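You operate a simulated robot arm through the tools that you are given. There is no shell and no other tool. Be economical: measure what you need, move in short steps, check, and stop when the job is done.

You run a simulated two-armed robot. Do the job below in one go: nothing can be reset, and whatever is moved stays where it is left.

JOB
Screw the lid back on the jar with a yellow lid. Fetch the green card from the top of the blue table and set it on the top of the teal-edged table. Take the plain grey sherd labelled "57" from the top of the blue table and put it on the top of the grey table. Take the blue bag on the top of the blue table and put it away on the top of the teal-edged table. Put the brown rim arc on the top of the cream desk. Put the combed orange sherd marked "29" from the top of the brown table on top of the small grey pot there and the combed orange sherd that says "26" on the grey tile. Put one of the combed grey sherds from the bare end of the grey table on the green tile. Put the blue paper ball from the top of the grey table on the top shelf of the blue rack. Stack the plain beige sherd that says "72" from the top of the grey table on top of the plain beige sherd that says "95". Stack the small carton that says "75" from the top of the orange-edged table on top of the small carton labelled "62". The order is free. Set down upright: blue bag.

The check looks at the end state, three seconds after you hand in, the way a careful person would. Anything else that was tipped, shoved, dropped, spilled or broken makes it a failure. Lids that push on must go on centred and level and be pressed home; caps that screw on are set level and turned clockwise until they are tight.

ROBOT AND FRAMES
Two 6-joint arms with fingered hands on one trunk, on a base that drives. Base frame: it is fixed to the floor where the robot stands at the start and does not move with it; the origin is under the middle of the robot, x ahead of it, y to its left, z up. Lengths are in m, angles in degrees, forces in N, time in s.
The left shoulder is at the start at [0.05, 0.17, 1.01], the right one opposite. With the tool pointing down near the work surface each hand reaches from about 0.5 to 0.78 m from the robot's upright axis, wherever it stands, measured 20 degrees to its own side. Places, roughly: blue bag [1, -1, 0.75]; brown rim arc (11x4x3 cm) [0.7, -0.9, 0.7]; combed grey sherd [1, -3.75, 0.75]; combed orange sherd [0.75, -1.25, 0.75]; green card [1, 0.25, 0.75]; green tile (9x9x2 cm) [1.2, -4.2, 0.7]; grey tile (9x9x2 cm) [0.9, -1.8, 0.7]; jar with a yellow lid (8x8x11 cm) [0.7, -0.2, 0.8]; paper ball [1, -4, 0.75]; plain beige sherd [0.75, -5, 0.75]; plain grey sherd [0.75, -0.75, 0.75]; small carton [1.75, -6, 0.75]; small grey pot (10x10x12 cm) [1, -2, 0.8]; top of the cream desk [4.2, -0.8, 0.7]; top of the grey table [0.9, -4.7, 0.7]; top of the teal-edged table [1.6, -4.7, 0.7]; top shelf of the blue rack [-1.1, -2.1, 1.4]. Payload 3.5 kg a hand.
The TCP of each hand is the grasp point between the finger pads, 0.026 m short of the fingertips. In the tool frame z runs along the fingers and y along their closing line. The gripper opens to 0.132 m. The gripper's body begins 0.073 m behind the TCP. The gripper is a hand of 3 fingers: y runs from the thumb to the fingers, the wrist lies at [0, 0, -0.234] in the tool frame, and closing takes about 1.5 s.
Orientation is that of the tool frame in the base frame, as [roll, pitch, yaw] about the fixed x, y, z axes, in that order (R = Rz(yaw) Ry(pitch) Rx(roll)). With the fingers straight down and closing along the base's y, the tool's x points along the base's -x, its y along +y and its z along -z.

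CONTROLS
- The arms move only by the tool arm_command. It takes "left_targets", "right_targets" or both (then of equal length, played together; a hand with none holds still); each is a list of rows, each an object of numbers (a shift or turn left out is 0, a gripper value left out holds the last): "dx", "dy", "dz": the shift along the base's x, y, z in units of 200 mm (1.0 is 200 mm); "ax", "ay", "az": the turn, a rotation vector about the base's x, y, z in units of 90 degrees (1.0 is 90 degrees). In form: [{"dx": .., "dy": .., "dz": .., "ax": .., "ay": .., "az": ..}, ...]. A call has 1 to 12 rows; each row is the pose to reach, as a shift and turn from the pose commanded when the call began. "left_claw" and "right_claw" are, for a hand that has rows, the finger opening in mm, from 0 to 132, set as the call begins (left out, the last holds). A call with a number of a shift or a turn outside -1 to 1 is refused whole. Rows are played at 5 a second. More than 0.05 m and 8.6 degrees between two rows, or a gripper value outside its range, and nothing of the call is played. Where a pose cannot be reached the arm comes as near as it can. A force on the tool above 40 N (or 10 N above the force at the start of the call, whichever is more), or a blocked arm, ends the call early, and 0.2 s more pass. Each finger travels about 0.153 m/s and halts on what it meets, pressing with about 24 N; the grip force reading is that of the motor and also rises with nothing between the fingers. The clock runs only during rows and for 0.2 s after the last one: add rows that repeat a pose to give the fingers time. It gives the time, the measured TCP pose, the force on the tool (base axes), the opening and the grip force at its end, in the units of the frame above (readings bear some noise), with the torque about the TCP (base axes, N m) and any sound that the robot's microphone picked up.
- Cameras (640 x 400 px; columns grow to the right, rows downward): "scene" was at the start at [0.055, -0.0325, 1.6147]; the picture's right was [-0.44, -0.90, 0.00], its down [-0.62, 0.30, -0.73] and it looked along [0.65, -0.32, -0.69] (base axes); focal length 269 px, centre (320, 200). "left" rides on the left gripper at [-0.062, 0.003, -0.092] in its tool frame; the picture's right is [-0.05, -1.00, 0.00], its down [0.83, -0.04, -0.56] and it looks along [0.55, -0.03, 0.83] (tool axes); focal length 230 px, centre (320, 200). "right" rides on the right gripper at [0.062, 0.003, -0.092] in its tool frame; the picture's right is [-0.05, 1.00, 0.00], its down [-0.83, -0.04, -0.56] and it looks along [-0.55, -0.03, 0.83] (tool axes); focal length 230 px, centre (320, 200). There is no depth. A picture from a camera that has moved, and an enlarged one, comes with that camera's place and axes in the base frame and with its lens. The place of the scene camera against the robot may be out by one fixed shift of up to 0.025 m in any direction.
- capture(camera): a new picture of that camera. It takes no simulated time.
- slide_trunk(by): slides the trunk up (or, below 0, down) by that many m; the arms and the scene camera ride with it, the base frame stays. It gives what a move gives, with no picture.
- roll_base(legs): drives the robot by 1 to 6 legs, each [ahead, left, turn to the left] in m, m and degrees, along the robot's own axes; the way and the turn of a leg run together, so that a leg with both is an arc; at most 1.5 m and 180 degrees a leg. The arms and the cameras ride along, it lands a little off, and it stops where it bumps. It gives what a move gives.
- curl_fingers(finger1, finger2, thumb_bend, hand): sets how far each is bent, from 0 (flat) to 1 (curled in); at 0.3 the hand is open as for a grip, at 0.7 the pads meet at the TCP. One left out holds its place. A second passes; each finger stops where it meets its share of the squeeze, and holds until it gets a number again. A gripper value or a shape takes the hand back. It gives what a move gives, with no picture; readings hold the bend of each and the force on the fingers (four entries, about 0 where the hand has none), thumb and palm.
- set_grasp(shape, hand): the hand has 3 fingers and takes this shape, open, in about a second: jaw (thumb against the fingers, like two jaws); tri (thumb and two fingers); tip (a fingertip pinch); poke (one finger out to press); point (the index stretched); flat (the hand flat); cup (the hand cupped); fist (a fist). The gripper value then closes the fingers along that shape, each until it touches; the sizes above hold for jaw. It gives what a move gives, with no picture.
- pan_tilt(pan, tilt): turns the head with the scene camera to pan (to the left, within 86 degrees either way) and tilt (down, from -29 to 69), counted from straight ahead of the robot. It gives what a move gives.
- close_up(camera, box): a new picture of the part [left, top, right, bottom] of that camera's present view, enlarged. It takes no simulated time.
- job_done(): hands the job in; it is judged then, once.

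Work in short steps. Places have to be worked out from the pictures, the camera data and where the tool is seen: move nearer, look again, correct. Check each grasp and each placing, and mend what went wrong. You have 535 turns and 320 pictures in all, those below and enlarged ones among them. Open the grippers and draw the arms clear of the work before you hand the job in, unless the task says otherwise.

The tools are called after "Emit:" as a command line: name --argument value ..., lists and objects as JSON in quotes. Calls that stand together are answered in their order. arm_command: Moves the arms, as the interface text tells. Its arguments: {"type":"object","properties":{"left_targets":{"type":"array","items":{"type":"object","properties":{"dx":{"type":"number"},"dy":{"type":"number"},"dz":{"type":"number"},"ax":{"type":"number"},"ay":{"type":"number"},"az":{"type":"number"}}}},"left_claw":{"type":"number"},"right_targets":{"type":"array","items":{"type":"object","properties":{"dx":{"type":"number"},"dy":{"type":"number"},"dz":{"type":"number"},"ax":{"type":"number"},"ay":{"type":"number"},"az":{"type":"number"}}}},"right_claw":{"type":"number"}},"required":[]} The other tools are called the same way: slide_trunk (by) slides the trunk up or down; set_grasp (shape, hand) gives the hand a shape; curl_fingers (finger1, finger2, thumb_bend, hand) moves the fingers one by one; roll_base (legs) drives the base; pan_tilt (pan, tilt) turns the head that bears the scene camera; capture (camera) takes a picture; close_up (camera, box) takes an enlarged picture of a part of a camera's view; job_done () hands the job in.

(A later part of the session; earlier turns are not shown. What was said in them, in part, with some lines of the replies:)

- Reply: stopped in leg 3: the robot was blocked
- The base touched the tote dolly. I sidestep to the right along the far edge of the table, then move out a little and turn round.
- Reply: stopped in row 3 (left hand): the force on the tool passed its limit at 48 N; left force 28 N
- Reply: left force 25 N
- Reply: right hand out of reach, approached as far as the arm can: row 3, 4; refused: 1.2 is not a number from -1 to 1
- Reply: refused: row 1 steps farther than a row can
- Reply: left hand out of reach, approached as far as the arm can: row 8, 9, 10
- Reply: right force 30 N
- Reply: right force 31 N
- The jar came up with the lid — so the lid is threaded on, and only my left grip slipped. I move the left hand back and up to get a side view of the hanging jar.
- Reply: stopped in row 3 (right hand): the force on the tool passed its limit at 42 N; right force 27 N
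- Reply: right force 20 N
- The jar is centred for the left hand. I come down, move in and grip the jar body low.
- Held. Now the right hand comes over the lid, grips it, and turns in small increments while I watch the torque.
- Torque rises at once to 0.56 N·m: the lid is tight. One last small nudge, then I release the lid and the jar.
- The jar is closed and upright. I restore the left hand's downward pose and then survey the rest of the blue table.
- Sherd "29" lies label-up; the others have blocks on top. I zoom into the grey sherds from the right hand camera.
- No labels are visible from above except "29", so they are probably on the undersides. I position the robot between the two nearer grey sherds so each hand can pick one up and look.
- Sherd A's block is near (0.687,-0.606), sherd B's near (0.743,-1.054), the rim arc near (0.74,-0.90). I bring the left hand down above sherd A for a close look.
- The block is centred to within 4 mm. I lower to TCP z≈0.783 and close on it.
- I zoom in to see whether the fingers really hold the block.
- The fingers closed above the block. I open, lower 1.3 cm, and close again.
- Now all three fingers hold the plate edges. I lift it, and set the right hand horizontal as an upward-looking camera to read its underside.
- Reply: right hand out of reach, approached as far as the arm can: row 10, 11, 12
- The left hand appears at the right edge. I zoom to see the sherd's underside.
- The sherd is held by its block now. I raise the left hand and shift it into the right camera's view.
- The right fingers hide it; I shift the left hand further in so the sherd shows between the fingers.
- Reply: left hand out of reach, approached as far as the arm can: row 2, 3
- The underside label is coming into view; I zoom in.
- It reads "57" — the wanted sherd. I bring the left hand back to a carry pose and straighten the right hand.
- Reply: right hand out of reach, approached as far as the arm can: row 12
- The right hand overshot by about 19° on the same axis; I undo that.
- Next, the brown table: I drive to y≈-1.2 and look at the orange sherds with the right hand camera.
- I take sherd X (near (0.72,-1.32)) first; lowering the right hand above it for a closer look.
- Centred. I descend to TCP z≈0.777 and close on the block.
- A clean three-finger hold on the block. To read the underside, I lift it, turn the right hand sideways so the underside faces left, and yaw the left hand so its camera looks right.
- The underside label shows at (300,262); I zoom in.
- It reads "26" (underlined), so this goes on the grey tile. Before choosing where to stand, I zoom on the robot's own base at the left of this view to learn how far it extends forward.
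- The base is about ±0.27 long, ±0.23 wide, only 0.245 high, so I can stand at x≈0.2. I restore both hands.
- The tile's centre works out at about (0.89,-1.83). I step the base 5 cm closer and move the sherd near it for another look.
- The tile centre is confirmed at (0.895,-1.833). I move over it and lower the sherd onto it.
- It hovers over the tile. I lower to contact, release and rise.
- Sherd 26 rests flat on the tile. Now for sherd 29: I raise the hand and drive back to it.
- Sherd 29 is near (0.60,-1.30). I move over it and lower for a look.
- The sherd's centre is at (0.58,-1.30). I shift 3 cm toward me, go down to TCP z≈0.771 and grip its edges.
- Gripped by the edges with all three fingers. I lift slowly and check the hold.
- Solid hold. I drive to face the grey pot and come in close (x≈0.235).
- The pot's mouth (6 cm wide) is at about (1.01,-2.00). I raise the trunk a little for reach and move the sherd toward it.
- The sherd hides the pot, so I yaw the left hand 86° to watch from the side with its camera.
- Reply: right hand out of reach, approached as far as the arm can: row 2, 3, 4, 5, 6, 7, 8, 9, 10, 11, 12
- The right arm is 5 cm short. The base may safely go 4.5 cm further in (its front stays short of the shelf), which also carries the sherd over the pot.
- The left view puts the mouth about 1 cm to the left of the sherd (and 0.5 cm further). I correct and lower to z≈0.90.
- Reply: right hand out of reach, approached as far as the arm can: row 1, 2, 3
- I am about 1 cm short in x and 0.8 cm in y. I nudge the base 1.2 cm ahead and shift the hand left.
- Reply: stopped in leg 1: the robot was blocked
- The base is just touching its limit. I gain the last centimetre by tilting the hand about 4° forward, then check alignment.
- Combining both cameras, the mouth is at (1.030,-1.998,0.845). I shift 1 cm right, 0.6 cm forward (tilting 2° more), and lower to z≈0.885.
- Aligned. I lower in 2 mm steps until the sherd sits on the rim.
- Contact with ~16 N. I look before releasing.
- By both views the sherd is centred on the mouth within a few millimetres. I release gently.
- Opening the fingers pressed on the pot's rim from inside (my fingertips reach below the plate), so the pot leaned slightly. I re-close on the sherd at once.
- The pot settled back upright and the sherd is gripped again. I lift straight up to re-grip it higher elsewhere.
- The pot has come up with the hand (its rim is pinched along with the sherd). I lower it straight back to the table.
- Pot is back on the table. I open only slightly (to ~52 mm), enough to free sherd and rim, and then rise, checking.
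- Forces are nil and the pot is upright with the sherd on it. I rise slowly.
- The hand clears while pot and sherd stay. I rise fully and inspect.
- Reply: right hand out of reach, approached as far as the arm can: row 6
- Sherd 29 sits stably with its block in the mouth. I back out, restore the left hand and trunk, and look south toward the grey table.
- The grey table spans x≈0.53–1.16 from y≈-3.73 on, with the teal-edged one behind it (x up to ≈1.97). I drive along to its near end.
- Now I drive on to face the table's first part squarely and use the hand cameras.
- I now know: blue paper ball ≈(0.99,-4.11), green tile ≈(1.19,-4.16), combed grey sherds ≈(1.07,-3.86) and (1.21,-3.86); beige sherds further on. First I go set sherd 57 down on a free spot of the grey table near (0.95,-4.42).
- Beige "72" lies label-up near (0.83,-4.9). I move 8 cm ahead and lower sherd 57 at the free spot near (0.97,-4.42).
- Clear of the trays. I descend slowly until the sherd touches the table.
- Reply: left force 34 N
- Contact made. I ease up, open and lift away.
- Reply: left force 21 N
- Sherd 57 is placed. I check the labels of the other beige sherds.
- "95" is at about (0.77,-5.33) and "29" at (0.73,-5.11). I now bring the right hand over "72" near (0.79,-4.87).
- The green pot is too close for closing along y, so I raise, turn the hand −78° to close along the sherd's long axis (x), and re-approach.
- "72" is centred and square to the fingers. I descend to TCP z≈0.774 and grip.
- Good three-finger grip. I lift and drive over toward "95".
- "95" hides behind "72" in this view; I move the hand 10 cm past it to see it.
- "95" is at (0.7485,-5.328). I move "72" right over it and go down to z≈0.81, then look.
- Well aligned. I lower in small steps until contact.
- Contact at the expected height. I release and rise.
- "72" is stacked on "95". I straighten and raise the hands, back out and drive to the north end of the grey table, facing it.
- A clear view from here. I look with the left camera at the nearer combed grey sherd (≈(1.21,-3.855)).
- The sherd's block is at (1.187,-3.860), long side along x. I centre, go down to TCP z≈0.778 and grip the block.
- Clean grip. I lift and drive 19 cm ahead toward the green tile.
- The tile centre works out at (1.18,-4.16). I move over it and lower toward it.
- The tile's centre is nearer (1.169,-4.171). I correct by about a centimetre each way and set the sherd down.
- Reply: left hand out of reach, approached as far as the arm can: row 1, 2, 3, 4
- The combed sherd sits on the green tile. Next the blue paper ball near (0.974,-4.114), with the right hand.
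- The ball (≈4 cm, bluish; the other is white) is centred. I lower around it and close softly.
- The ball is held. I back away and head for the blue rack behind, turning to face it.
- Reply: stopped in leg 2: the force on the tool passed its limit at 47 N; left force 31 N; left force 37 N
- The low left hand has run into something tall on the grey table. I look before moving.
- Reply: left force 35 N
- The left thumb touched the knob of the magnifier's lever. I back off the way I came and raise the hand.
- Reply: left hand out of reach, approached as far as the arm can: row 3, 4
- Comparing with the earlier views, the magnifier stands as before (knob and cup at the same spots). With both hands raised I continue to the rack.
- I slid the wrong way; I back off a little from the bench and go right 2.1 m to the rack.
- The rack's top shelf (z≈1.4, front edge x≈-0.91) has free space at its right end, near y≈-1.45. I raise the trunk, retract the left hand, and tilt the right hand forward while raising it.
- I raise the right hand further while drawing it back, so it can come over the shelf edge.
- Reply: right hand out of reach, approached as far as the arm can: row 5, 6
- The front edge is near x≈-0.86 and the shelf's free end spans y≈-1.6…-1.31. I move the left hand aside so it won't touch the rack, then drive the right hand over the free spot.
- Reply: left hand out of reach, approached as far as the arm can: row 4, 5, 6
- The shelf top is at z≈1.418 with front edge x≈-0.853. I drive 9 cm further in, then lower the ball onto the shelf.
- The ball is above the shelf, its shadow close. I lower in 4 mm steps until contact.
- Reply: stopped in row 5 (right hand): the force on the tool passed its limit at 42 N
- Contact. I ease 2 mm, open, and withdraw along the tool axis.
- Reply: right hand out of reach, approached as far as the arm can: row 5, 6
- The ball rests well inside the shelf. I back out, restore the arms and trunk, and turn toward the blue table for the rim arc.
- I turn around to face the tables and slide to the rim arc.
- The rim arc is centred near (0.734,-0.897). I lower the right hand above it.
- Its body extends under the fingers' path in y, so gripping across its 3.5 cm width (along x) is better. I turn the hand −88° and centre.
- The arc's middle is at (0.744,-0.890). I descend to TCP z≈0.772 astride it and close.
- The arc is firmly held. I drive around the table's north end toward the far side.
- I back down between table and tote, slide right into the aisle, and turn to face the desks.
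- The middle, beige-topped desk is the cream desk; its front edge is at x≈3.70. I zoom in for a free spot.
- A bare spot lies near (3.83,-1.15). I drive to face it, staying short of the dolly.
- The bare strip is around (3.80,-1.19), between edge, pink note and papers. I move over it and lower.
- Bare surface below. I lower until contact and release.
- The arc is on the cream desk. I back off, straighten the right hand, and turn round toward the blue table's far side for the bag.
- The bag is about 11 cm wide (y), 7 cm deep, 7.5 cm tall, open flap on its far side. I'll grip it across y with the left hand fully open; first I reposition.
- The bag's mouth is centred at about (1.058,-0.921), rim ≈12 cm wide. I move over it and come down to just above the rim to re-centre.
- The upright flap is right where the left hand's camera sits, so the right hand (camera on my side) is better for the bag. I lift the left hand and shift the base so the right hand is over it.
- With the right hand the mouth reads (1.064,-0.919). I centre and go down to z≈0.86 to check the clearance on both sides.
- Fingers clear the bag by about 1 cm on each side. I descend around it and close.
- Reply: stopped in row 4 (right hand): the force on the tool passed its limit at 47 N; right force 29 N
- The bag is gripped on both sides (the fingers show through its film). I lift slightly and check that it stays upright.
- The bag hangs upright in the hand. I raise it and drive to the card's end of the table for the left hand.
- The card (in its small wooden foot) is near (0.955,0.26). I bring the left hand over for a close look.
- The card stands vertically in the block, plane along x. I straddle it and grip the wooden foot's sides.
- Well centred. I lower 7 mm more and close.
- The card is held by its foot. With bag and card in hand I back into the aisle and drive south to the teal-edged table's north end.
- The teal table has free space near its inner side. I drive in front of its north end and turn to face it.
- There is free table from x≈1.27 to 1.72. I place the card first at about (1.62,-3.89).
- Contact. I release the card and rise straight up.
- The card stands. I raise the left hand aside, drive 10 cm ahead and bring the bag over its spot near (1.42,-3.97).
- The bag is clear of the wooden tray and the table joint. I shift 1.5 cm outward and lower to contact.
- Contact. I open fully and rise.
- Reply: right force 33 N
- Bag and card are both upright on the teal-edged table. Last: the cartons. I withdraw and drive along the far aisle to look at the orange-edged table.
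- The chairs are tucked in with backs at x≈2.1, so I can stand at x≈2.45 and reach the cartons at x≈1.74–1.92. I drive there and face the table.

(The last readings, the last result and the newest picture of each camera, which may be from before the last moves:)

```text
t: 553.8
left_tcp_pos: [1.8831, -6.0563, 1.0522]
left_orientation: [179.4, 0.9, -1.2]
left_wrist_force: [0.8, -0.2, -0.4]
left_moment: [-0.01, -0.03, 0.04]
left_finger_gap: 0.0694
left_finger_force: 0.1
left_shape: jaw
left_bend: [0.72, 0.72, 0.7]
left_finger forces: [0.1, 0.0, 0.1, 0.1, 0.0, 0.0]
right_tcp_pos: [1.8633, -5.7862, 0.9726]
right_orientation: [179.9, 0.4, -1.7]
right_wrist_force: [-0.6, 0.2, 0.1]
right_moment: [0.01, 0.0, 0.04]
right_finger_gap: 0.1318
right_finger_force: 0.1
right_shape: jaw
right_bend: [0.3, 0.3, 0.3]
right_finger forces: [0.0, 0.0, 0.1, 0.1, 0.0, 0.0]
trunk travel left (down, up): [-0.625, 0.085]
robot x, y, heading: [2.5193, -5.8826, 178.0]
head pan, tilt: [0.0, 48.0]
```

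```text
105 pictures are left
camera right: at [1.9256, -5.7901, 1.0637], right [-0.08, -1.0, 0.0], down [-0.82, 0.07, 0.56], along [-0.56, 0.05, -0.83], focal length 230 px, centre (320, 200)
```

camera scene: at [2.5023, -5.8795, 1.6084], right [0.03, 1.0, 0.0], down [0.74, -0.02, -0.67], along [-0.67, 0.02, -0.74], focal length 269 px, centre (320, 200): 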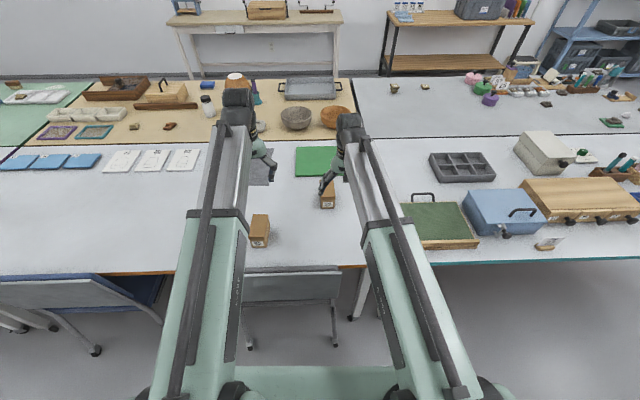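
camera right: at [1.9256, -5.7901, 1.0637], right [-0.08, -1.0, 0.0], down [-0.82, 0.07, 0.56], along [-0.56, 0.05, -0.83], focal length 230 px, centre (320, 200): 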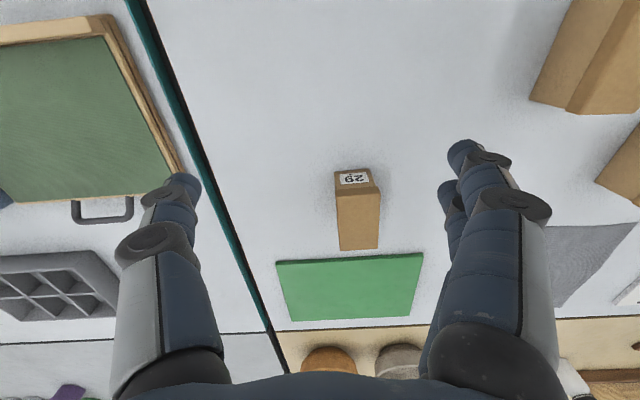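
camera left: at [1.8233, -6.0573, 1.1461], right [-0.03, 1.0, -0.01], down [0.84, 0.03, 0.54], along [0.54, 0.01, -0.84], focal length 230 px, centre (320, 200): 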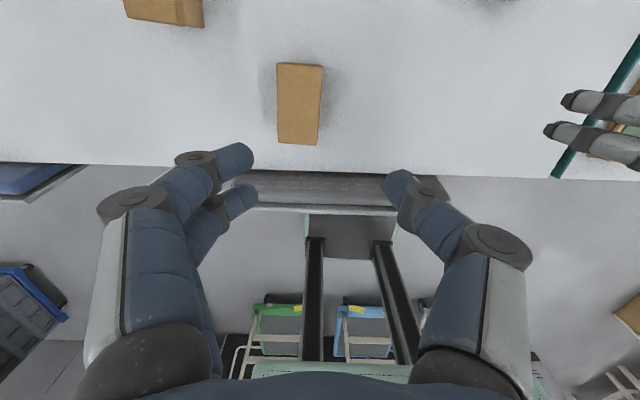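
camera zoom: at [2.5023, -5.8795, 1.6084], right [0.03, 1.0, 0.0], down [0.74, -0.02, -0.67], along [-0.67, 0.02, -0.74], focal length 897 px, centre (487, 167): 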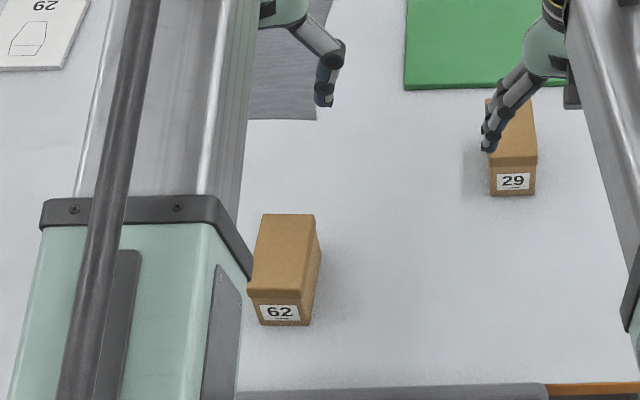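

Carton A is "62" (≈(1.91,-6.085)), carton C is "29", so the third should be "75"; I shift left to verify its label.

Emit:
roll_base --legs '[[0, 0.2, 1.8]]'

Emit:
capture --camera "scene"

Emit:
close_up --camera "scene" --box '[180, 140, 360, 260]'

Emit:
capture --camera "left"

```text
t: 555.4
left_tcp_pos: [1.8844, -6.2758, 1.052]
left_orientation: [179.4, 0.8, 0.5]
left_wrist_force: [-0.4, -0.9, 0.3]
left_moment: [0.02, 0.01, 0.04]
left_finger_gap: 0.0694
left_finger_force: 0.0
left_shape: jaw
left_bend: [0.72, 0.72, 0.7]
left_finger forces: [0.1, 0.1, 0.0, 0.1, 0.0, 0.0]
right_tcp_pos: [1.8568, -6.0054, 0.9729]
right_orientation: [180.0, 0.5, -0.1]
right_wrist_force: [0.1, -0.4, -0.6]
right_moment: [0.03, 0.0, 0.01]
right_finger_gap: 0.1323
right_finger_force: 0.0
right_shape: jaw
right_bend: [0.3, 0.3, 0.3]
right_finger forces: [0.1, 0.0, 0.0, 0.1, 0.0, 0.0]
trunk travel left (down, up): [-0.625, 0.085]
robot x, y, heading: [2.5111, -6.0823, 179.7]
head pan, tilt: [0.0, 48.0]
```

```text
104 pictures are left
camera scene: at [2.4987, -6.083, 1.6084], right [0.0, 1.0, 0.0], down [0.74, 0.0, -0.67], along [-0.67, 0.0, -0.74], focal length 269 px, centre (320, 200)
```

scene: 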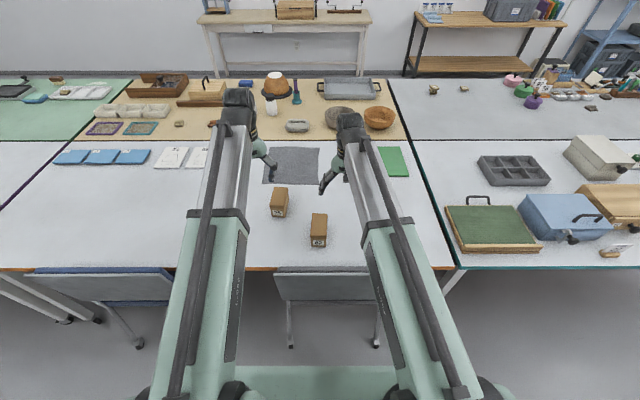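

```text
3.33 times, centred on (270, 200) of scene
camera zoom: at [2.4987, -6.083, 1.6084], right [0.0, 1.0, 0.0], down [0.74, 0.0, -0.67], along [-0.67, 0.0, -0.74], focal length 897 px, centre (487, 200)
```

zoom: 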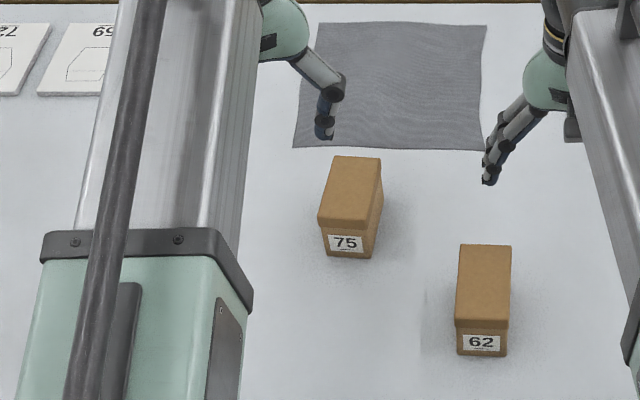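

```text
102 pictures are left
camera left: at [1.8251, -6.2797, 1.1458], right [-0.06, 1.0, -0.01], down [0.84, 0.06, 0.54], along [0.54, 0.03, -0.84], focal length 230 px, centre (320, 200)
```

left: 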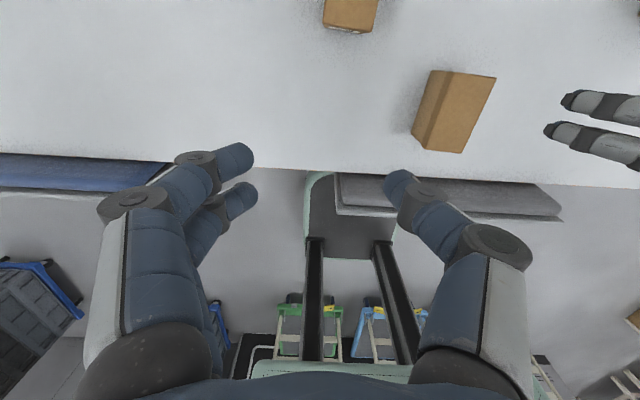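

"75" confirmed at about (1.755,-6.25). I go 6 cm ahead and bring the left hand above it.

Emit:
roll_base --legs '[[0.06, 0, 0.3]]'

Emit:
arm_command --left_targets '[{"dx": -0.15, "dy": 0.06, "dz": -0.1}, {"dx": -0.3, "dy": 0.12, "dz": -0.25}, {"dx": -0.34, "dy": 0.13, "dz": -0.45}]' --left_claw 132

Emit:
capture --camera "left"

```text
t: 556.4
left_tcp_pos: [1.8251, -6.278, 1.0513]
left_orientation: [179.4, 0.7, 0.8]
left_wrist_force: [-0.5, 0.1, 0.0]
left_moment: [-0.01, -0.05, 0.02]
left_finger_gap: 0.0694
left_finger_force: 0.1
left_shape: jaw
left_bend: [0.72, 0.72, 0.7]
left_finger forces: [0.0, 0.0, 0.0, 0.0, 0.0, 0.0]
right_tcp_pos: [1.7949, -6.0095, 0.9706]
right_orientation: [179.9, 0.6, 0.2]
right_wrist_force: [-0.3, 0.3, -1.1]
right_moment: [0.03, -0.05, 0.0]
right_finger_gap: 0.132
right_finger_force: 0.1
right_shape: jaw
right_bend: [0.3, 0.3, 0.3]
right_finger forces: [0.0, 0.0, 0.1, 0.0, 0.0, 0.1]
trunk travel left (down, up): [-0.625, 0.085]
robot x, y, heading: [2.4594, -6.0838, -179.7]
head pan, tilt: [0.0, 48.0]
```

```text
t: 557.2
left_tcp_pos: [1.7554, -6.2506, 0.9617]
left_orientation: [179.4, 0.7, 0.8]
left_wrist_force: [-0.3, 0.1, -0.7]
left_moment: [-0.01, 0.01, 0.0]
left_finger_gap: 0.1319
left_finger_force: 0.0
left_shape: jaw
left_bend: [0.3, 0.3, 0.3]
left_finger forces: [0.1, 0.0, 0.0, 0.1, 0.0, 0.0]
right_tcp_pos: [1.797, -6.0088, 0.9705]
right_orientation: [-180.0, 0.5, 0.1]
right_wrist_force: [0.0, 0.0, 0.2]
right_moment: [-0.05, -0.02, -0.03]
right_finger_gap: 0.1318
right_finger_force: 0.1
right_shape: jaw
right_bend: [0.3, 0.3, 0.3]
right_finger forces: [0.0, 0.0, 0.0, 0.1, 0.0, 0.1]
trunk travel left (down, up): [-0.625, 0.085]
robot x, y, heading: [2.4527, -6.0846, -180.0]
head pan, tilt: [0.0, 48.0]
```

```text
101 pictures are left
camera left: at [1.6952, -6.2558, 1.055], right [-0.07, 1.0, -0.01], down [0.84, 0.06, 0.54], along [0.54, 0.03, -0.84], focal length 230 px, centre (320, 200)
```

left: 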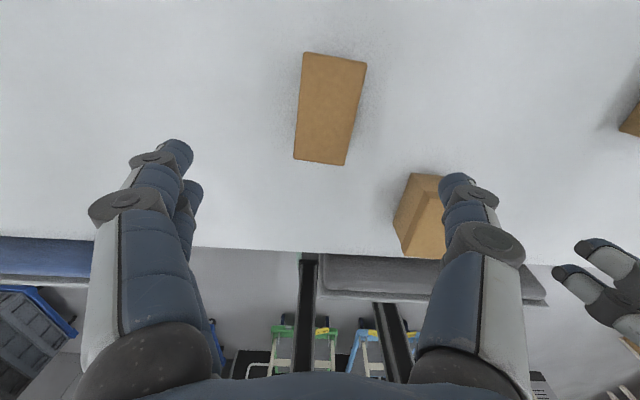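

The carton's top centre is (1.743,-6.247), turned about −4°. I align and descend around it, then grip.

Emit:
arm_command --left_targets '[{"dx": -0.06, "dy": 0.015, "dz": -0.2, "az": -0.04}, {"dx": -0.06, "dy": 0.015, "dz": -0.4, "az": -0.04}, {"dx": -0.06, "dy": 0.015, "dz": -0.6, "az": -0.04}, {"dx": -0.06, "dy": 0.015, "dz": -0.75, "az": -0.04}, {"dx": -0.06, "dy": 0.015, "dz": -0.885, "az": -0.04}]' --left_claw 115

Emit:
arm_command --left_targets '[{}, {}, {}, {}, {}]' --left_claw 30

Emit:
capture --camera "left"

```text
t: 558.4
left_tcp_pos: [1.7451, -6.2493, 0.7832]
left_orientation: [179.3, 0.9, -2.8]
left_wrist_force: [0.4, -0.4, 0.6]
left_moment: [-0.04, -0.04, 0.0]
left_finger_gap: 0.1155
left_finger_force: 0.1
left_shape: jaw
left_bend: [0.51, 0.51, 0.48]
left_finger forces: [0.0, 0.1, 0.1, 0.1, 0.1, 0.0]
right_tcp_pos: [1.795, -6.009, 0.9713]
right_orientation: [-180.0, 0.5, 0.2]
right_wrist_force: [-0.3, 0.5, 0.3]
right_moment: [0.02, -0.02, -0.02]
right_finger_gap: 0.1319
right_finger_force: 0.1
right_shape: jaw
right_bend: [0.3, 0.3, 0.3]
right_finger forces: [0.1, 0.0, 0.0, 0.0, 0.0, 0.0]
trunk travel left (down, up): [-0.625, 0.085]
robot x, y, heading: [2.4534, -6.0829, -180.0]
head pan, tilt: [0.0, 48.0]
```

```text
t: 559.6
left_tcp_pos: [1.745, -6.2484, 0.7837]
left_orientation: [179.3, 0.7, -2.8]
left_wrist_force: [-0.1, -0.6, -0.1]
left_moment: [0.03, 0.03, 0.02]
left_finger_gap: 0.0495
left_finger_force: 24.5
left_shape: jaw
left_bend: [0.73, 0.73, 0.7]
left_finger forces: [11.0, 10.8, 0.0, 0.0, 21.7, 0.0]
right_tcp_pos: [1.7974, -6.009, 0.9715]
right_orientation: [179.9, 0.4, 0.2]
right_wrist_force: [-0.2, 0.3, 0.6]
right_moment: [-0.03, 0.01, 0.0]
right_finger_gap: 0.1319
right_finger_force: 0.0
right_shape: jaw
right_bend: [0.3, 0.3, 0.3]
right_finger forces: [0.0, 0.1, 0.0, 0.0, 0.1, 0.0]
trunk travel left (down, up): [-0.625, 0.085]
robot x, y, heading: [2.4555, -6.0863, -179.8]
head pan, tilt: [0.0, 48.0]
```

```text
100 pictures are left
camera left: at [1.6854, -6.2487, 0.877], right [0.0, 1.0, -0.01], down [0.84, 0.01, 0.54], along [0.54, -0.01, -0.84], focal length 230 px, centre (320, 200)
```

left: 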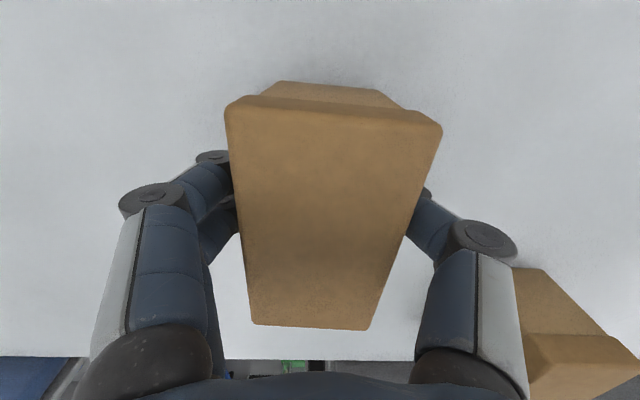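

Gripped. I move the right hand out of the way, lift the carton, and bring it over "62" (offset +0.147, +0.164 by the same camera).

Emit:
arm_command --right_targets '[{"dy": 0.2}, {"dy": 0.4}, {"dy": 0.6}, {"dy": 0.8}, {"dy": 1.0}]' --left_targets '[{"dz": 0.1}, {"dz": 0.25}, {"dz": 0.4}, {"dz": 0.55}, {"dz": 0.65}]'

Emit:
arm_command --left_targets '[{"dx": 0.15, "dy": 0.16}, {"dx": 0.3, "dy": 0.33}, {"dx": 0.45, "dy": 0.5}, {"dx": 0.6, "dy": 0.66}, {"dx": 0.735, "dy": 0.82}]'

Emit:
capture --camera "left"

Emit:
close_up --camera "scene" --box '[220, 120, 420, 270]'

```text
t: 560.8
left_tcp_pos: [1.7468, -6.25, 0.9132]
left_orientation: [179.4, 0.6, -2.8]
left_wrist_force: [-0.5, 0.2, -2.4]
left_moment: [-0.02, 0.01, 0.0]
left_finger_gap: 0.0498
left_finger_force: 23.4
left_shape: jaw
left_bend: [0.73, 0.73, 0.7]
left_finger forces: [10.9, 10.8, 0.0, 0.0, 21.7, 0.1]
right_tcp_pos: [1.7964, -5.8082, 0.9712]
right_orientation: [179.8, 0.6, 0.3]
right_wrist_force: [0.0, 0.0, -0.3]
right_moment: [-0.03, -0.01, 0.04]
right_finger_gap: 0.1317
right_finger_force: 0.1
right_shape: jaw
right_bend: [0.3, 0.3, 0.3]
right_finger forces: [0.0, 0.0, 0.1, 0.0, 0.1, 0.0]
trunk travel left (down, up): [-0.625, 0.085]
robot x, y, heading: [2.456, -6.0856, -179.6]
head pan, tilt: [0.0, 48.0]
```

```text
t: 562.0
left_tcp_pos: [1.8934, -6.086, 0.9156]
left_orientation: [179.2, 0.8, -2.8]
left_wrist_force: [0.0, -0.5, -2.4]
left_moment: [-0.02, 0.02, -0.02]
left_finger_gap: 0.0494
left_finger_force: 24.4
left_shape: jaw
left_bend: [0.73, 0.73, 0.7]
left_finger forces: [11.0, 11.0, 0.0, 0.0, 22.0, 0.0]
right_tcp_pos: [1.7971, -5.8074, 0.9709]
right_orientation: [179.8, 0.6, 0.2]
right_wrist_force: [0.1, 0.1, 0.0]
right_moment: [-0.01, 0.0, 0.02]
right_finger_gap: 0.1324
right_finger_force: 0.0
right_shape: jaw
right_bend: [0.3, 0.3, 0.3]
right_finger forces: [0.0, 0.0, 0.0, 0.1, 0.1, 0.0]
trunk travel left (down, up): [-0.625, 0.085]
robot x, y, heading: [2.4574, -6.0849, -179.8]
head pan, tilt: [0.0, 48.0]
```

```text
99 pictures are left
camera left: at [1.8337, -6.086, 1.0096], right [0.0, 1.0, -0.01], down [0.84, 0.01, 0.54], along [0.54, -0.01, -0.84], focal length 230 px, centre (320, 200)
```

left: 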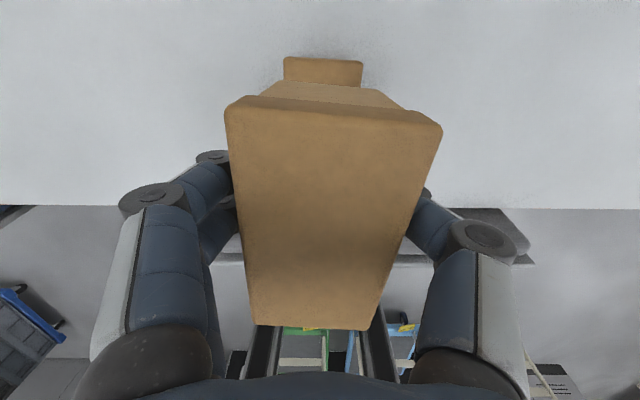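

```text
2.67 times, centred on (320, 195) of scene
camera zoom: at [2.4389, -6.0811, 1.6084], right [0.0, 1.0, 0.0], down [0.74, 0.0, -0.67], along [-0.67, 0.0, -0.74], focal length 717 px, centre (320, 213)
```

zoom: 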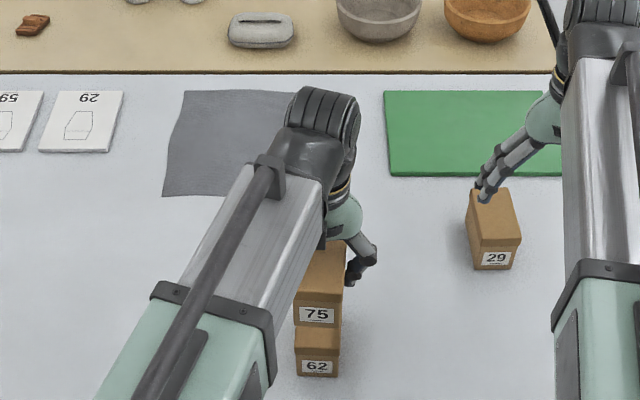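

The lower carton's rear end is at x≈1.837 (centre ≈1.894); the held carton's centre is ~1 cm ahead of the TCP, so I shift −0.9 cm and lower.

Emit:
arm_command --left_targets '[{"dx": -0.045, "dz": -0.1}, {"dx": -0.045, "dz": -0.2}, {"dx": -0.045, "dz": -0.28}]'

Emit:
capture --camera "left"

Emit:
close_up --camera "scene" --box '[270, 170, 370, 270]'

```text
t: 562.8
left_tcp_pos: [1.8837, -6.0869, 0.8594]
left_orientation: [179.4, 0.8, -2.8]
left_wrist_force: [-0.4, 0.8, -2.3]
left_moment: [0.0, 0.0, 0.03]
left_finger_gap: 0.0498
left_finger_force: 24.0
left_shape: jaw
left_bend: [0.73, 0.73, 0.7]
left_finger forces: [11.0, 11.0, 0.0, 0.0, 21.9, 0.0]
right_tcp_pos: [1.7962, -5.8089, 0.9691]
right_orientation: [179.9, 0.5, 0.3]
right_wrist_force: [0.2, 0.0, 0.0]
right_moment: [-0.01, 0.01, -0.02]
right_finger_gap: 0.1319
right_finger_force: 0.0
right_shape: jaw
right_bend: [0.3, 0.3, 0.3]
right_finger forces: [0.0, 0.0, 0.0, 0.0, 0.0, 0.0]
trunk travel left (down, up): [-0.625, 0.085]
robot x, y, heading: [2.4605, -6.0864, -179.9]
head pan, tilt: [0.0, 48.0]
```

```text
97 pictures are left
camera left: at [1.8231, -6.0861, 0.9527], right [0.0, 1.0, -0.01], down [0.84, 0.01, 0.54], along [0.54, -0.01, -0.84], focal length 230 px, centre (320, 200)
```

left: 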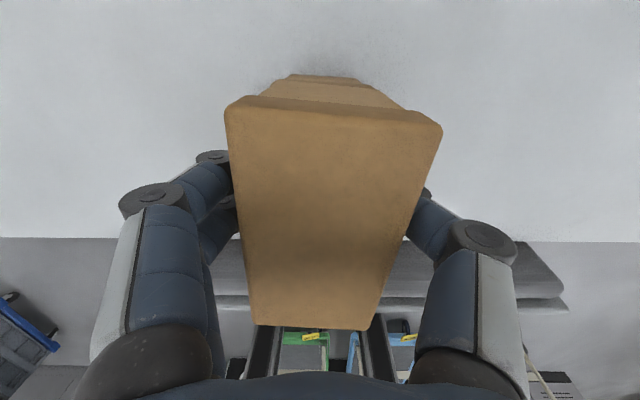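

```text
4.00 times, centred on (320, 220) of scene
camera zoom: at [2.4385, -6.0814, 1.6084], right [0.0, 1.0, 0.0], down [0.74, 0.0, -0.67], along [-0.67, 0.0, -0.74], focal length 1076 px, centre (320, 120)
```

zoom: 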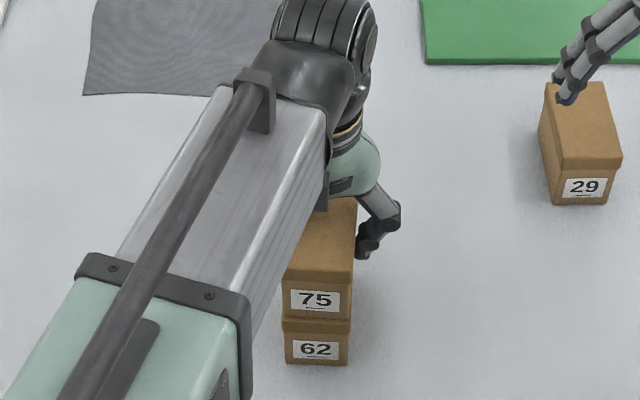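

Well aligned. I lower in small steps to contact.

Emit:
arm_command --left_targets '[{"dz": -0.02}, {"dz": -0.035}, {"dz": -0.045}, {"dz": -0.055}, {"dz": -0.065}, {"dz": -0.075}]'

Emit:
close_up --camera "scene" --box '[270, 170, 370, 270]'

```text
t: 563.7
left_tcp_pos: [1.8832, -6.0847, 0.8551]
left_orientation: [179.4, 1.3, -2.8]
left_wrist_force: [4.6, -1.4, 25.7]
left_moment: [-0.12, -0.08, 0.01]
left_finger_gap: 0.0519
left_finger_force: 24.3
left_shape: jaw
left_bend: [0.74, 0.75, 0.71]
left_finger forces: [13.5, 13.4, 0.1, 0.1, 25.8, 0.0]
right_tcp_pos: [1.7976, -5.8088, 0.9714]
right_orientation: [179.8, 0.6, 0.2]
right_wrist_force: [0.6, -0.6, 0.7]
right_moment: [-0.01, 0.0, 0.0]
right_finger_gap: 0.132
right_finger_force: 0.1
right_shape: jaw
right_bend: [0.3, 0.3, 0.3]
right_finger forces: [0.0, 0.0, 0.1, 0.1, 0.1, 0.1]
trunk travel left (down, up): [-0.625, 0.085]
robot x, y, heading: [2.4531, -6.0837, -179.7]
head pan, tilt: [0.0, 48.0]
stopped in row 4 (left hand): the force on the tool passed its limit at 43 N (the readings are from after the stop); the commanded pose is now the measured one
```

```text
4.00 times, centred on (320, 220) of scene
camera zoom: at [2.4409, -6.0816, 1.6085], right [0.0, 1.0, 0.0], down [0.74, 0.0, -0.67], along [-0.67, 0.0, -0.74], focal length 1076 px, centre (320, 120)
```

zoom: 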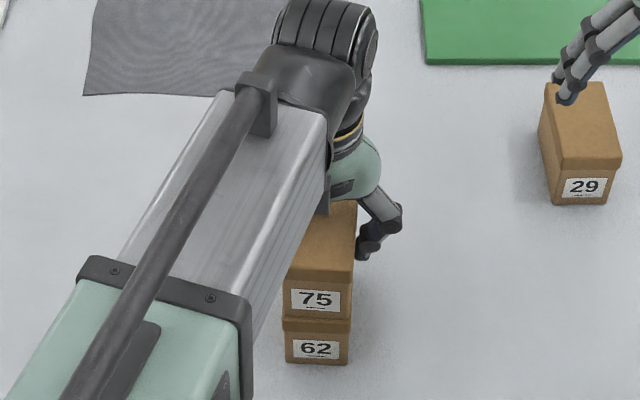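

Contact; the stack is aligned. I ease, open, and rise.

Emit:
arm_command --left_targets '[{"dz": 0.015}, {"dz": 0.015}]'

Emit:
arm_command --left_targets '[{}, {}, {}, {}, {"dz": 0.1}, {"dz": 0.3}, {"dz": 0.5}, {"dz": 0.7}]' --left_claw 110

Emit:
capture --camera "left"

Emit:
close_up --camera "scene" --box '[270, 170, 370, 270]'

```text
t: 564.3
left_tcp_pos: [1.8829, -6.0855, 0.8567]
left_orientation: [179.4, 1.0, -2.9]
left_wrist_force: [3.3, 0.7, 14.0]
left_moment: [-0.09, -0.08, -0.01]
left_finger_gap: 0.0516
left_finger_force: 24.1
left_shape: jaw
left_bend: [0.74, 0.74, 0.71]
left_finger forces: [12.6, 12.6, 0.0, 0.0, 25.5, 0.0]
right_tcp_pos: [1.798, -5.8087, 0.9694]
right_orientation: [179.8, 0.6, 0.2]
right_wrist_force: [0.6, 0.0, -0.6]
right_moment: [0.02, 0.0, 0.01]
right_finger_gap: 0.132
right_finger_force: 0.1
right_shape: jaw
right_bend: [0.3, 0.3, 0.3]
right_finger forces: [0.1, 0.0, 0.0, 0.0, 0.0, 0.0]
trunk travel left (down, up): [-0.625, 0.085]
robot x, y, heading: [2.4537, -6.0876, -179.9]
head pan, tilt: [0.0, 48.0]
```

```text
t: 566.1
left_tcp_pos: [1.8815, -6.0849, 0.9954]
left_orientation: [179.4, 1.1, -2.8]
left_wrist_force: [-0.1, 0.1, -0.1]
left_moment: [-0.01, 0.03, -0.02]
left_finger_gap: 0.1096
left_finger_force: 0.1
left_shape: jaw
left_bend: [0.56, 0.56, 0.52]
left_finger forces: [0.1, 0.1, 0.0, 0.1, 0.0, 0.1]
right_tcp_pos: [1.7979, -5.8085, 0.9701]
right_orientation: [179.9, 0.5, 0.2]
right_wrist_force: [0.4, -0.2, -0.5]
right_moment: [0.02, -0.01, -0.03]
right_finger_gap: 0.132
right_finger_force: 0.1
right_shape: jaw
right_bend: [0.3, 0.3, 0.3]
right_finger forces: [0.1, 0.0, 0.0, 0.0, 0.1, 0.1]
trunk travel left (down, up): [-0.625, 0.085]
robot x, y, heading: [2.4542, -6.0884, -179.8]
head pan, tilt: [0.0, 48.0]
```

```text
94 pictures are left
camera left: at [1.8222, -6.0851, 1.0895], right [0.0, 1.0, -0.01], down [0.84, 0.01, 0.54], along [0.54, -0.01, -0.84], focal length 230 px, centre (320, 200)
```

left: 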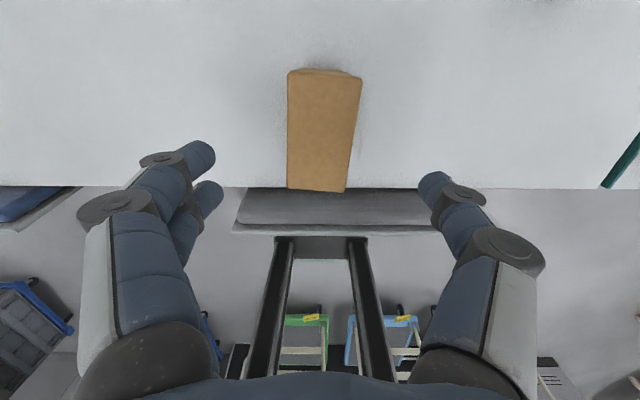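

```text
4.00 times, centred on (320, 220) of scene
camera zoom: at [2.439, -6.0814, 1.6083], right [0.0, 1.0, 0.0], down [0.74, 0.0, -0.67], along [-0.67, 0.0, -0.74], focal length 1076 px, centre (320, 120)
```

zoom: 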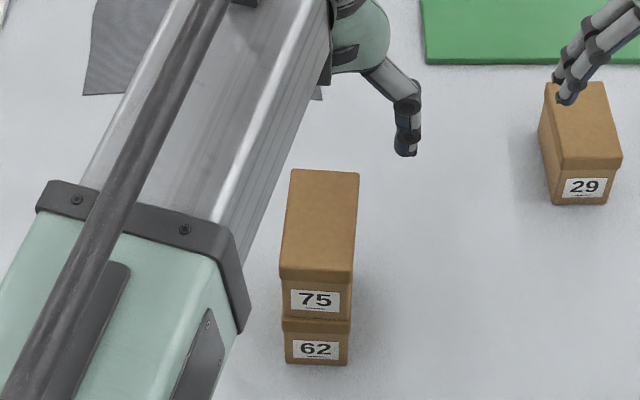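

The stack is good. All items are done; as a check I will revisit the magnifier I brushed, from the same viewpoint as an earlier picture, and the pot with sherd 29.

Emit:
arm_command --left_targets '[{"dz": 0.2, "az": 0.03}, {"dz": 0.4, "az": 0.03}]' --right_targets '[{"dz": 0.2}, {"dz": 0.4}]'

Emit:
roll_base --legs '[[-0.32, 0, 0], [0, -1.45, 0], [0, -1.45, 0], [1.4, 0, 0], [1.33, 0, 0], [0, 0, 180]]'

```text
t: 566.7
left_tcp_pos: [1.8806, -6.085, 1.0771]
left_orientation: [179.4, 1.0, -0.2]
left_wrist_force: [-0.5, 0.3, -0.8]
left_moment: [-0.01, -0.03, -0.02]
left_finger_gap: 0.1097
left_finger_force: 0.0
left_shape: jaw
left_bend: [0.56, 0.56, 0.52]
left_finger forces: [0.0, 0.0, 0.1, 0.0, 0.1, 0.0]
right_tcp_pos: [1.7967, -5.8079, 1.0498]
right_orientation: [180.0, 0.5, 0.2]
right_wrist_force: [-0.2, 0.0, 0.1]
right_moment: [0.0, 0.01, 0.03]
right_finger_gap: 0.1321
right_finger_force: 0.0
right_shape: jaw
right_bend: [0.3, 0.3, 0.3]
right_finger forces: [0.1, 0.0, 0.0, 0.0, 0.0, 0.0]
trunk travel left (down, up): [-0.625, 0.085]
robot x, y, heading: [2.4563, -6.0823, -179.9]
head pan, tilt: [0.0, 48.0]
```

```text
t: 602.6
left_tcp_pos: [0.6759, -3.1186, 1.0758]
left_orientation: [179.3, 1.2, -179.7]
left_wrist_force: [-0.6, 0.6, 0.3]
left_moment: [-0.01, -0.02, 0.01]
left_finger_gap: 0.1098
left_finger_force: 0.0
left_shape: jaw
left_bend: [0.56, 0.56, 0.52]
left_finger forces: [0.1, 0.1, 0.0, 0.1, 0.1, 0.0]
right_tcp_pos: [0.7605, -3.3936, 1.0506]
right_orientation: [179.9, 0.5, -179.5]
right_wrist_force: [0.7, -0.4, 0.0]
right_moment: [-0.05, -0.04, 0.0]
right_finger_gap: 0.1319
right_finger_force: 0.0
right_shape: jaw
right_bend: [0.3, 0.3, 0.3]
right_finger forces: [0.0, 0.1, 0.0, 0.1, 0.1, 0.0]
trunk travel left (down, up): [-0.625, 0.085]
robot x, y, heading: [0.1001, -3.1195, 0.6]
head pan, tilt: [0.0, 48.0]
```

Emit:
roll_base --legs '[[-0.1, 0, -0.4], [0, -0.92, 0]]'

Emit:
arm_command --left_targets '[{"dy": 0.2}, {"dy": 0.4}, {"dy": 0.6}, {"dx": 0.1, "dy": 0.8}, {"dx": 0.2, "dy": 1.0}]'

Emit:
pan_tilt --pan 0 --tilt 50

Emit:
capture --camera "scene"

Emit:
close_up --camera "scene" --box '[230, 130, 380, 250]'

```text
t: 608.2
left_tcp_pos: [0.5806, -4.0429, 1.0759]
left_orientation: [179.5, 1.2, -179.9]
left_wrist_force: [0.0, -1.1, 0.8]
left_moment: [0.04, -0.04, 0.0]
left_finger_gap: 0.1098
left_finger_force: 0.0
left_shape: jaw
left_bend: [0.56, 0.56, 0.52]
left_finger forces: [0.1, 0.0, 0.0, 0.0, 0.1, 0.0]
right_tcp_pos: [0.6649, -4.3185, 1.0495]
right_orientation: [179.9, 0.6, -179.5]
right_wrist_force: [0.2, -0.1, 0.0]
right_moment: [0.0, 0.02, 0.03]
right_finger_gap: 0.132
right_finger_force: 0.0
right_shape: jaw
right_bend: [0.3, 0.3, 0.3]
right_finger forces: [0.1, 0.0, 0.0, 0.0, 0.0, 0.0]
trunk travel left (down, up): [-0.625, 0.085]
robot x, y, heading: [0.0045, -4.0425, 0.3]
head pan, tilt: [0.0, 48.0]
```

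```text
t: 609.4
left_tcp_pos: [0.6211, -3.8383, 1.0746]
left_orientation: [179.5, 1.1, -179.9]
left_wrist_force: [-0.1, 0.0, -0.2]
left_moment: [-0.05, 0.0, -0.02]
left_finger_gap: 0.1097
left_finger_force: 0.1
left_shape: jaw
left_bend: [0.56, 0.56, 0.52]
left_finger forces: [0.0, 0.0, 0.0, 0.0, 0.1, 0.1]
right_tcp_pos: [0.6642, -4.3165, 1.0491]
right_orientation: [180.0, 0.5, -179.5]
right_wrist_force: [-0.4, 0.6, -0.5]
right_moment: [0.03, 0.0, 0.03]
right_finger_gap: 0.1318
right_finger_force: 0.0
right_shape: jaw
right_bend: [0.3, 0.3, 0.3]
right_finger forces: [0.0, 0.1, 0.0, 0.0, 0.0, 0.0]
trunk travel left (down, up): [-0.625, 0.085]
robot x, y, heading: [0.0036, -4.0465, 0.4]
head pan, tilt: [0.0, 48.0]
```

```text
t: 610.0
left_tcp_pos: [0.6207, -3.8397, 1.0763]
left_orientation: [179.5, 1.1, -179.9]
left_wrist_force: [0.3, 0.5, 0.3]
left_moment: [-0.02, -0.01, 0.01]
left_finger_gap: 0.1098
left_finger_force: 0.0
left_shape: jaw
left_bend: [0.56, 0.56, 0.52]
left_finger forces: [0.1, 0.0, 0.0, 0.1, 0.1, 0.1]
right_tcp_pos: [0.6633, -4.3168, 1.0509]
right_orientation: [179.9, 0.5, -179.6]
right_wrist_force: [0.5, 0.5, 0.2]
right_moment: [0.01, -0.02, 0.01]
right_finger_gap: 0.132
right_finger_force: 0.1
right_shape: jaw
right_bend: [0.3, 0.3, 0.3]
right_finger forces: [0.0, 0.1, 0.0, 0.0, 0.1, 0.0]
trunk travel left (down, up): [-0.625, 0.085]
robot x, y, heading: [0.0047, -4.0438, 0.6]
head pan, tilt: [0.0, 50.0]
```

```text
92 pictures are left
camera scene: at [0.0619, -4.0391, 1.6056], right [0.01, -1.0, 0.0], down [-0.77, 0.0, -0.64], along [0.64, 0.0, -0.77], focal length 269 px, centre (320, 200)
```

scene: 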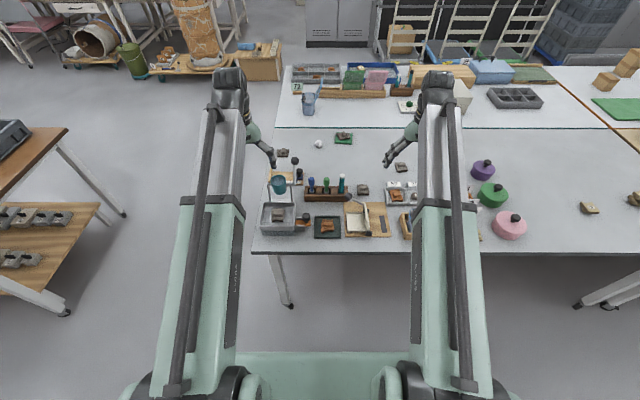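

```text
3.33 times, centred on (305, 190) of scene
camera zoom: at [0.0619, -4.0391, 1.6056], right [0.01, -1.0, 0.0], down [-0.77, 0.0, -0.64], along [0.64, 0.0, -0.77], focal length 897 px, centre (370, 233)
```

zoom: 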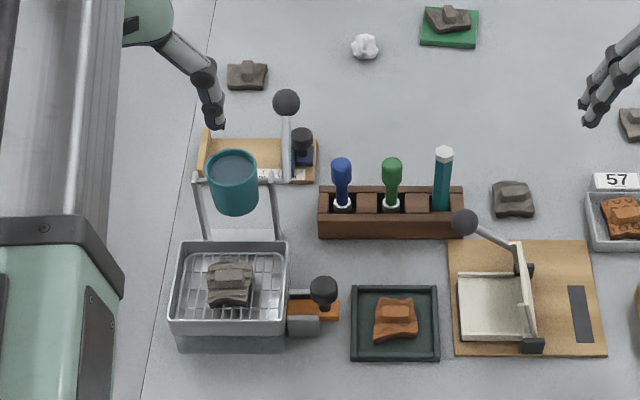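

The magnifier stands as before. I drive north to check the pot and finally the jar.

Emit:
roll_base --legs '[[0, 1.0, 0], [0, 1.0, 0]]'

Emit:
pan_tilt --pan 0 --tilt 42

Emit:
close_up --camera "scene" --box '[230, 100, 420, 220]'

```text
t: 619.9
left_tcp_pos: [0.5705, -1.8418, 1.0767]
left_orientation: [179.4, 1.1, -178.4]
left_wrist_force: [0.4, 0.3, 0.0]
left_moment: [0.01, -0.01, 0.0]
left_finger_gap: 0.1097
left_finger_force: 0.1
left_shape: jaw
left_bend: [0.56, 0.56, 0.52]
left_finger forces: [0.0, 0.0, 0.1, 0.0, 0.0, 0.1]
right_tcp_pos: [0.6261, -2.3174, 1.0502]
right_orientation: [179.9, 0.5, -178.1]
right_wrist_force: [0.2, 0.1, 0.7]
right_moment: [0.0, 0.0, -0.03]
right_finger_gap: 0.1319
right_finger_force: 0.0
right_shape: jaw
right_bend: [0.3, 0.3, 0.3]
right_finger forces: [0.0, 0.0, 0.0, 0.0, 0.0, 0.0]
trunk travel left (down, up): [-0.625, 0.085]
robot x, y, heading: [-0.0406, -2.062, 1.6]
head pan, tilt: [0.0, 50.0]
```

```text
t: 620.6
left_tcp_pos: [0.5715, -1.8414, 1.0749]
left_orientation: [179.3, 1.1, -178.4]
left_wrist_force: [0.9, -0.9, -0.2]
left_moment: [0.02, -0.02, -0.02]
left_finger_gap: 0.11
left_finger_force: 0.2
left_shape: jaw
left_bend: [0.56, 0.56, 0.52]
left_finger forces: [0.1, 0.1, 0.0, 0.1, 0.1, 0.1]
right_tcp_pos: [0.6264, -2.318, 1.0501]
right_orientation: [179.9, 0.5, -178.1]
right_wrist_force: [0.2, -0.6, -0.1]
right_moment: [0.0, 0.01, -0.01]
right_finger_gap: 0.1319
right_finger_force: 0.0
right_shape: jaw
right_bend: [0.3, 0.3, 0.3]
right_finger forces: [0.1, 0.1, 0.0, 0.1, 0.0, 0.0]
trunk travel left (down, up): [-0.625, 0.085]
robot x, y, heading: [-0.0419, -2.0616, 1.9]
head pan, tilt: [0.0, 42.0]
```

```text
3.33 times, centred on (325, 160) of scene
camera zoom: at [0.0232, -2.0559, 1.6168], right [0.03, -1.0, 0.0], down [-0.67, -0.02, -0.74], along [0.74, 0.02, -0.67], focal length 897 px, centre (303, 333)
```

zoom: 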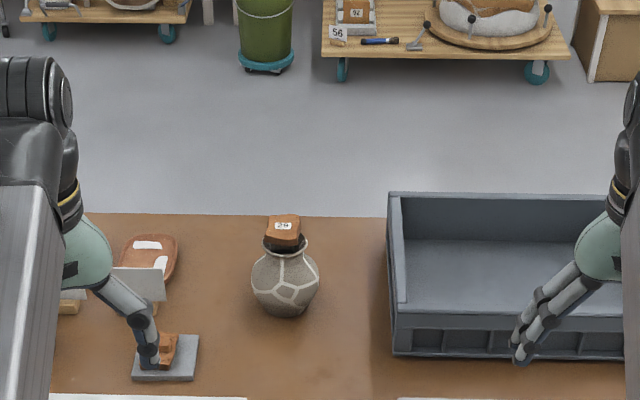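

Emit:
close_up --camera "scene" --box '[295, 155, 335, 200]'

```text
8.89 times, centred on (315, 178) of scene
camera zoom: at [0.0232, -2.0559, 1.6168], right [0.03, -1.0, 0.0], down [-0.67, -0.02, -0.74], along [0.74, 0.02, -0.67], focal length 2391 px, centre (364, 400)
```

zoom: 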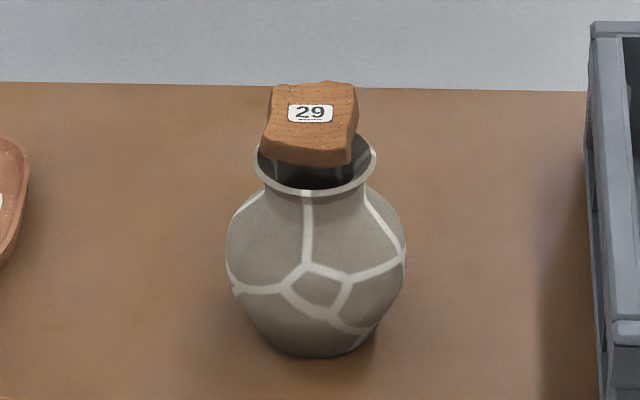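

Sherd 29 rests level on the pot's mouth; everything else was seen in place, and later views showed the jar upright with its lid on. I open both hands fully, draw back from the tables and hand in.

Emit:
arm_command --left_targets '[{}, {}, {}]' --left_claw 132

Emit:
roll_base --legs '[[-0.2, 0, 0]]'

Emit:
pan_tilt --pan 45 --tilt 35

Emit:
capture --camera "scene"

```text
t: 621.4
left_tcp_pos: [0.5703, -1.842, 1.076]
left_orientation: [179.4, 1.3, -178.3]
left_wrist_force: [1.0, -0.1, 0.0]
left_moment: [0.02, 0.01, 0.0]
left_finger_gap: 0.132
left_finger_force: 0.0
left_shape: jaw
left_bend: [0.3, 0.3, 0.3]
left_finger forces: [0.0, 0.0, 0.0, 0.0, 0.1, 0.0]
right_tcp_pos: [0.6274, -2.317, 1.0496]
right_orientation: [179.9, 0.5, -178.1]
right_wrist_force: [0.2, 0.2, 0.0]
right_moment: [0.02, 0.0, -0.01]
right_finger_gap: 0.1321
right_finger_force: 0.1
right_shape: jaw
right_bend: [0.3, 0.3, 0.3]
right_finger forces: [0.0, 0.0, 0.0, 0.1, 0.0, 0.0]
trunk travel left (down, up): [-0.625, 0.085]
robot x, y, heading: [-0.0385, -2.0621, 1.7]
head pan, tilt: [0.0, 42.0]
```

```text
t: 623.0
left_tcp_pos: [0.369, -1.8471, 1.0765]
left_orientation: [179.4, 1.2, -178.4]
left_wrist_force: [-0.2, -0.2, 0.3]
left_moment: [0.03, -0.04, -0.02]
left_finger_gap: 0.132
left_finger_force: 0.2
left_shape: jaw
left_bend: [0.3, 0.3, 0.3]
left_finger forces: [0.0, 0.0, 0.1, 0.0, 0.1, 0.1]
right_tcp_pos: [0.4269, -2.3231, 1.0508]
right_orientation: [180.0, 0.7, -178.0]
right_wrist_force: [-0.5, 0.0, 0.5]
right_moment: [0.0, -0.03, -0.03]
right_finger_gap: 0.1318
right_finger_force: 0.1
right_shape: jaw
right_bend: [0.3, 0.3, 0.3]
right_finger forces: [0.0, 0.0, 0.0, 0.1, 0.1, 0.0]
trunk travel left (down, up): [-0.625, 0.085]
robot x, y, heading: [-0.2423, -2.0698, 1.9]
head pan, tilt: [0.0, 42.0]
```

```text
t: 624.1
left_tcp_pos: [0.371, -1.8471, 1.0764]
left_orientation: [179.5, 1.1, -178.4]
left_wrist_force: [0.4, -0.1, 0.4]
left_moment: [0.03, -0.02, 0.0]
left_finger_gap: 0.1318
left_finger_force: 0.0
left_shape: jaw
left_bend: [0.3, 0.3, 0.3]
left_finger forces: [0.0, 0.2, 0.0, 0.0, 0.0, 0.0]
right_tcp_pos: [0.4282, -2.3221, 1.0504]
right_orientation: [179.8, 0.5, -178.0]
right_wrist_force: [0.1, 1.1, -0.1]
right_moment: [0.03, 0.02, -0.01]
right_finger_gap: 0.1321
right_finger_force: 0.1
right_shape: jaw
right_bend: [0.3, 0.3, 0.3]
right_finger forces: [0.0, 0.0, 0.0, 0.1, 0.0, 0.0]
trunk travel left (down, up): [-0.625, 0.085]
robot x, y, heading: [-0.2405, -2.0632, 1.9]
head pan, tilt: [45.0, 35.0]
```

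```text
88 pictures are left
camera scene: at [-0.1991, -2.001, 1.6274], right [0.73, -0.68, 0.0], down [-0.39, -0.42, -0.82], along [0.56, 0.6, -0.57], focal length 269 px, centre (320, 200)
```

scene: 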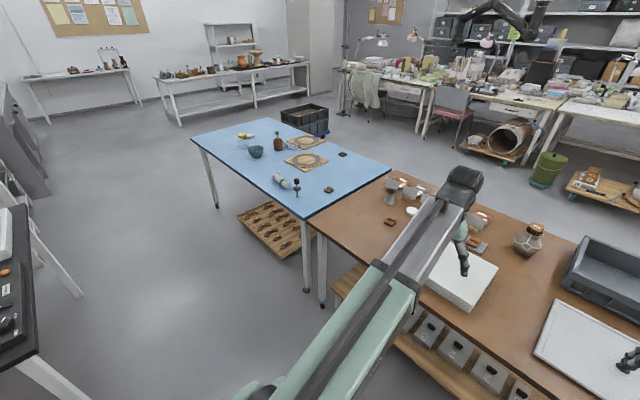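

Emit:
close_up --camera "scene" --box '[215, 115, 305, 175]'

```text
6.67 times, centred on (260, 145) of scene
camera zoom: at [-0.1991, -2.001, 1.6274], right [0.73, -0.68, 0.0], down [-0.39, -0.42, -0.82], along [0.56, 0.6, -0.57], focal length 1793 px, centre (720, 567)
```

zoom: 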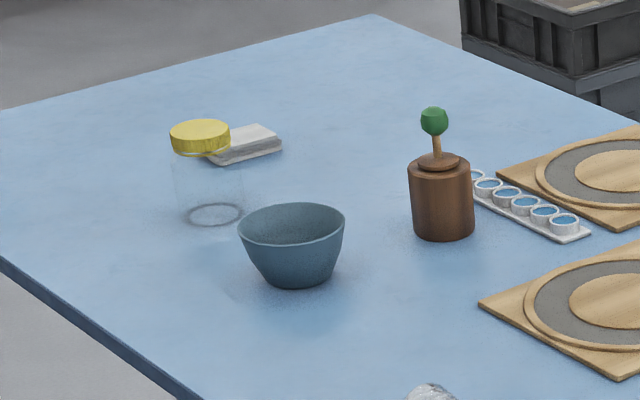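

The jar is upright with its lid level and on. Everything is in place, the hands are open and clear of the tables, so I hand in.

Emit:
job_done

```text
The job is handed in.
```

I finished all eleven tasks and handed the job in, with both hands open and clear of the tables. These points fell short of a perfect run:

- **Jar:** the lid turned tight. The jar slipped in my grip once while I was screwing it and came up with the lid, so it now stands about 3 cm from where it was, upright.
- **Grey pot:** while I was placing sherd 29 the pot leaned and then lifted briefly, and I set it straight back down. The sherd sits about 1 cm off the centre of the pot's mouth.
- **Magnifier on the grey table:** my left hand bumped its lever knob. A later look from an earlier viewpoint showed it in the same place, as far as I can tell.
- **Base contacts:** the base touched the tote dolly once and something under the brown table once. I saw nothing displaced.
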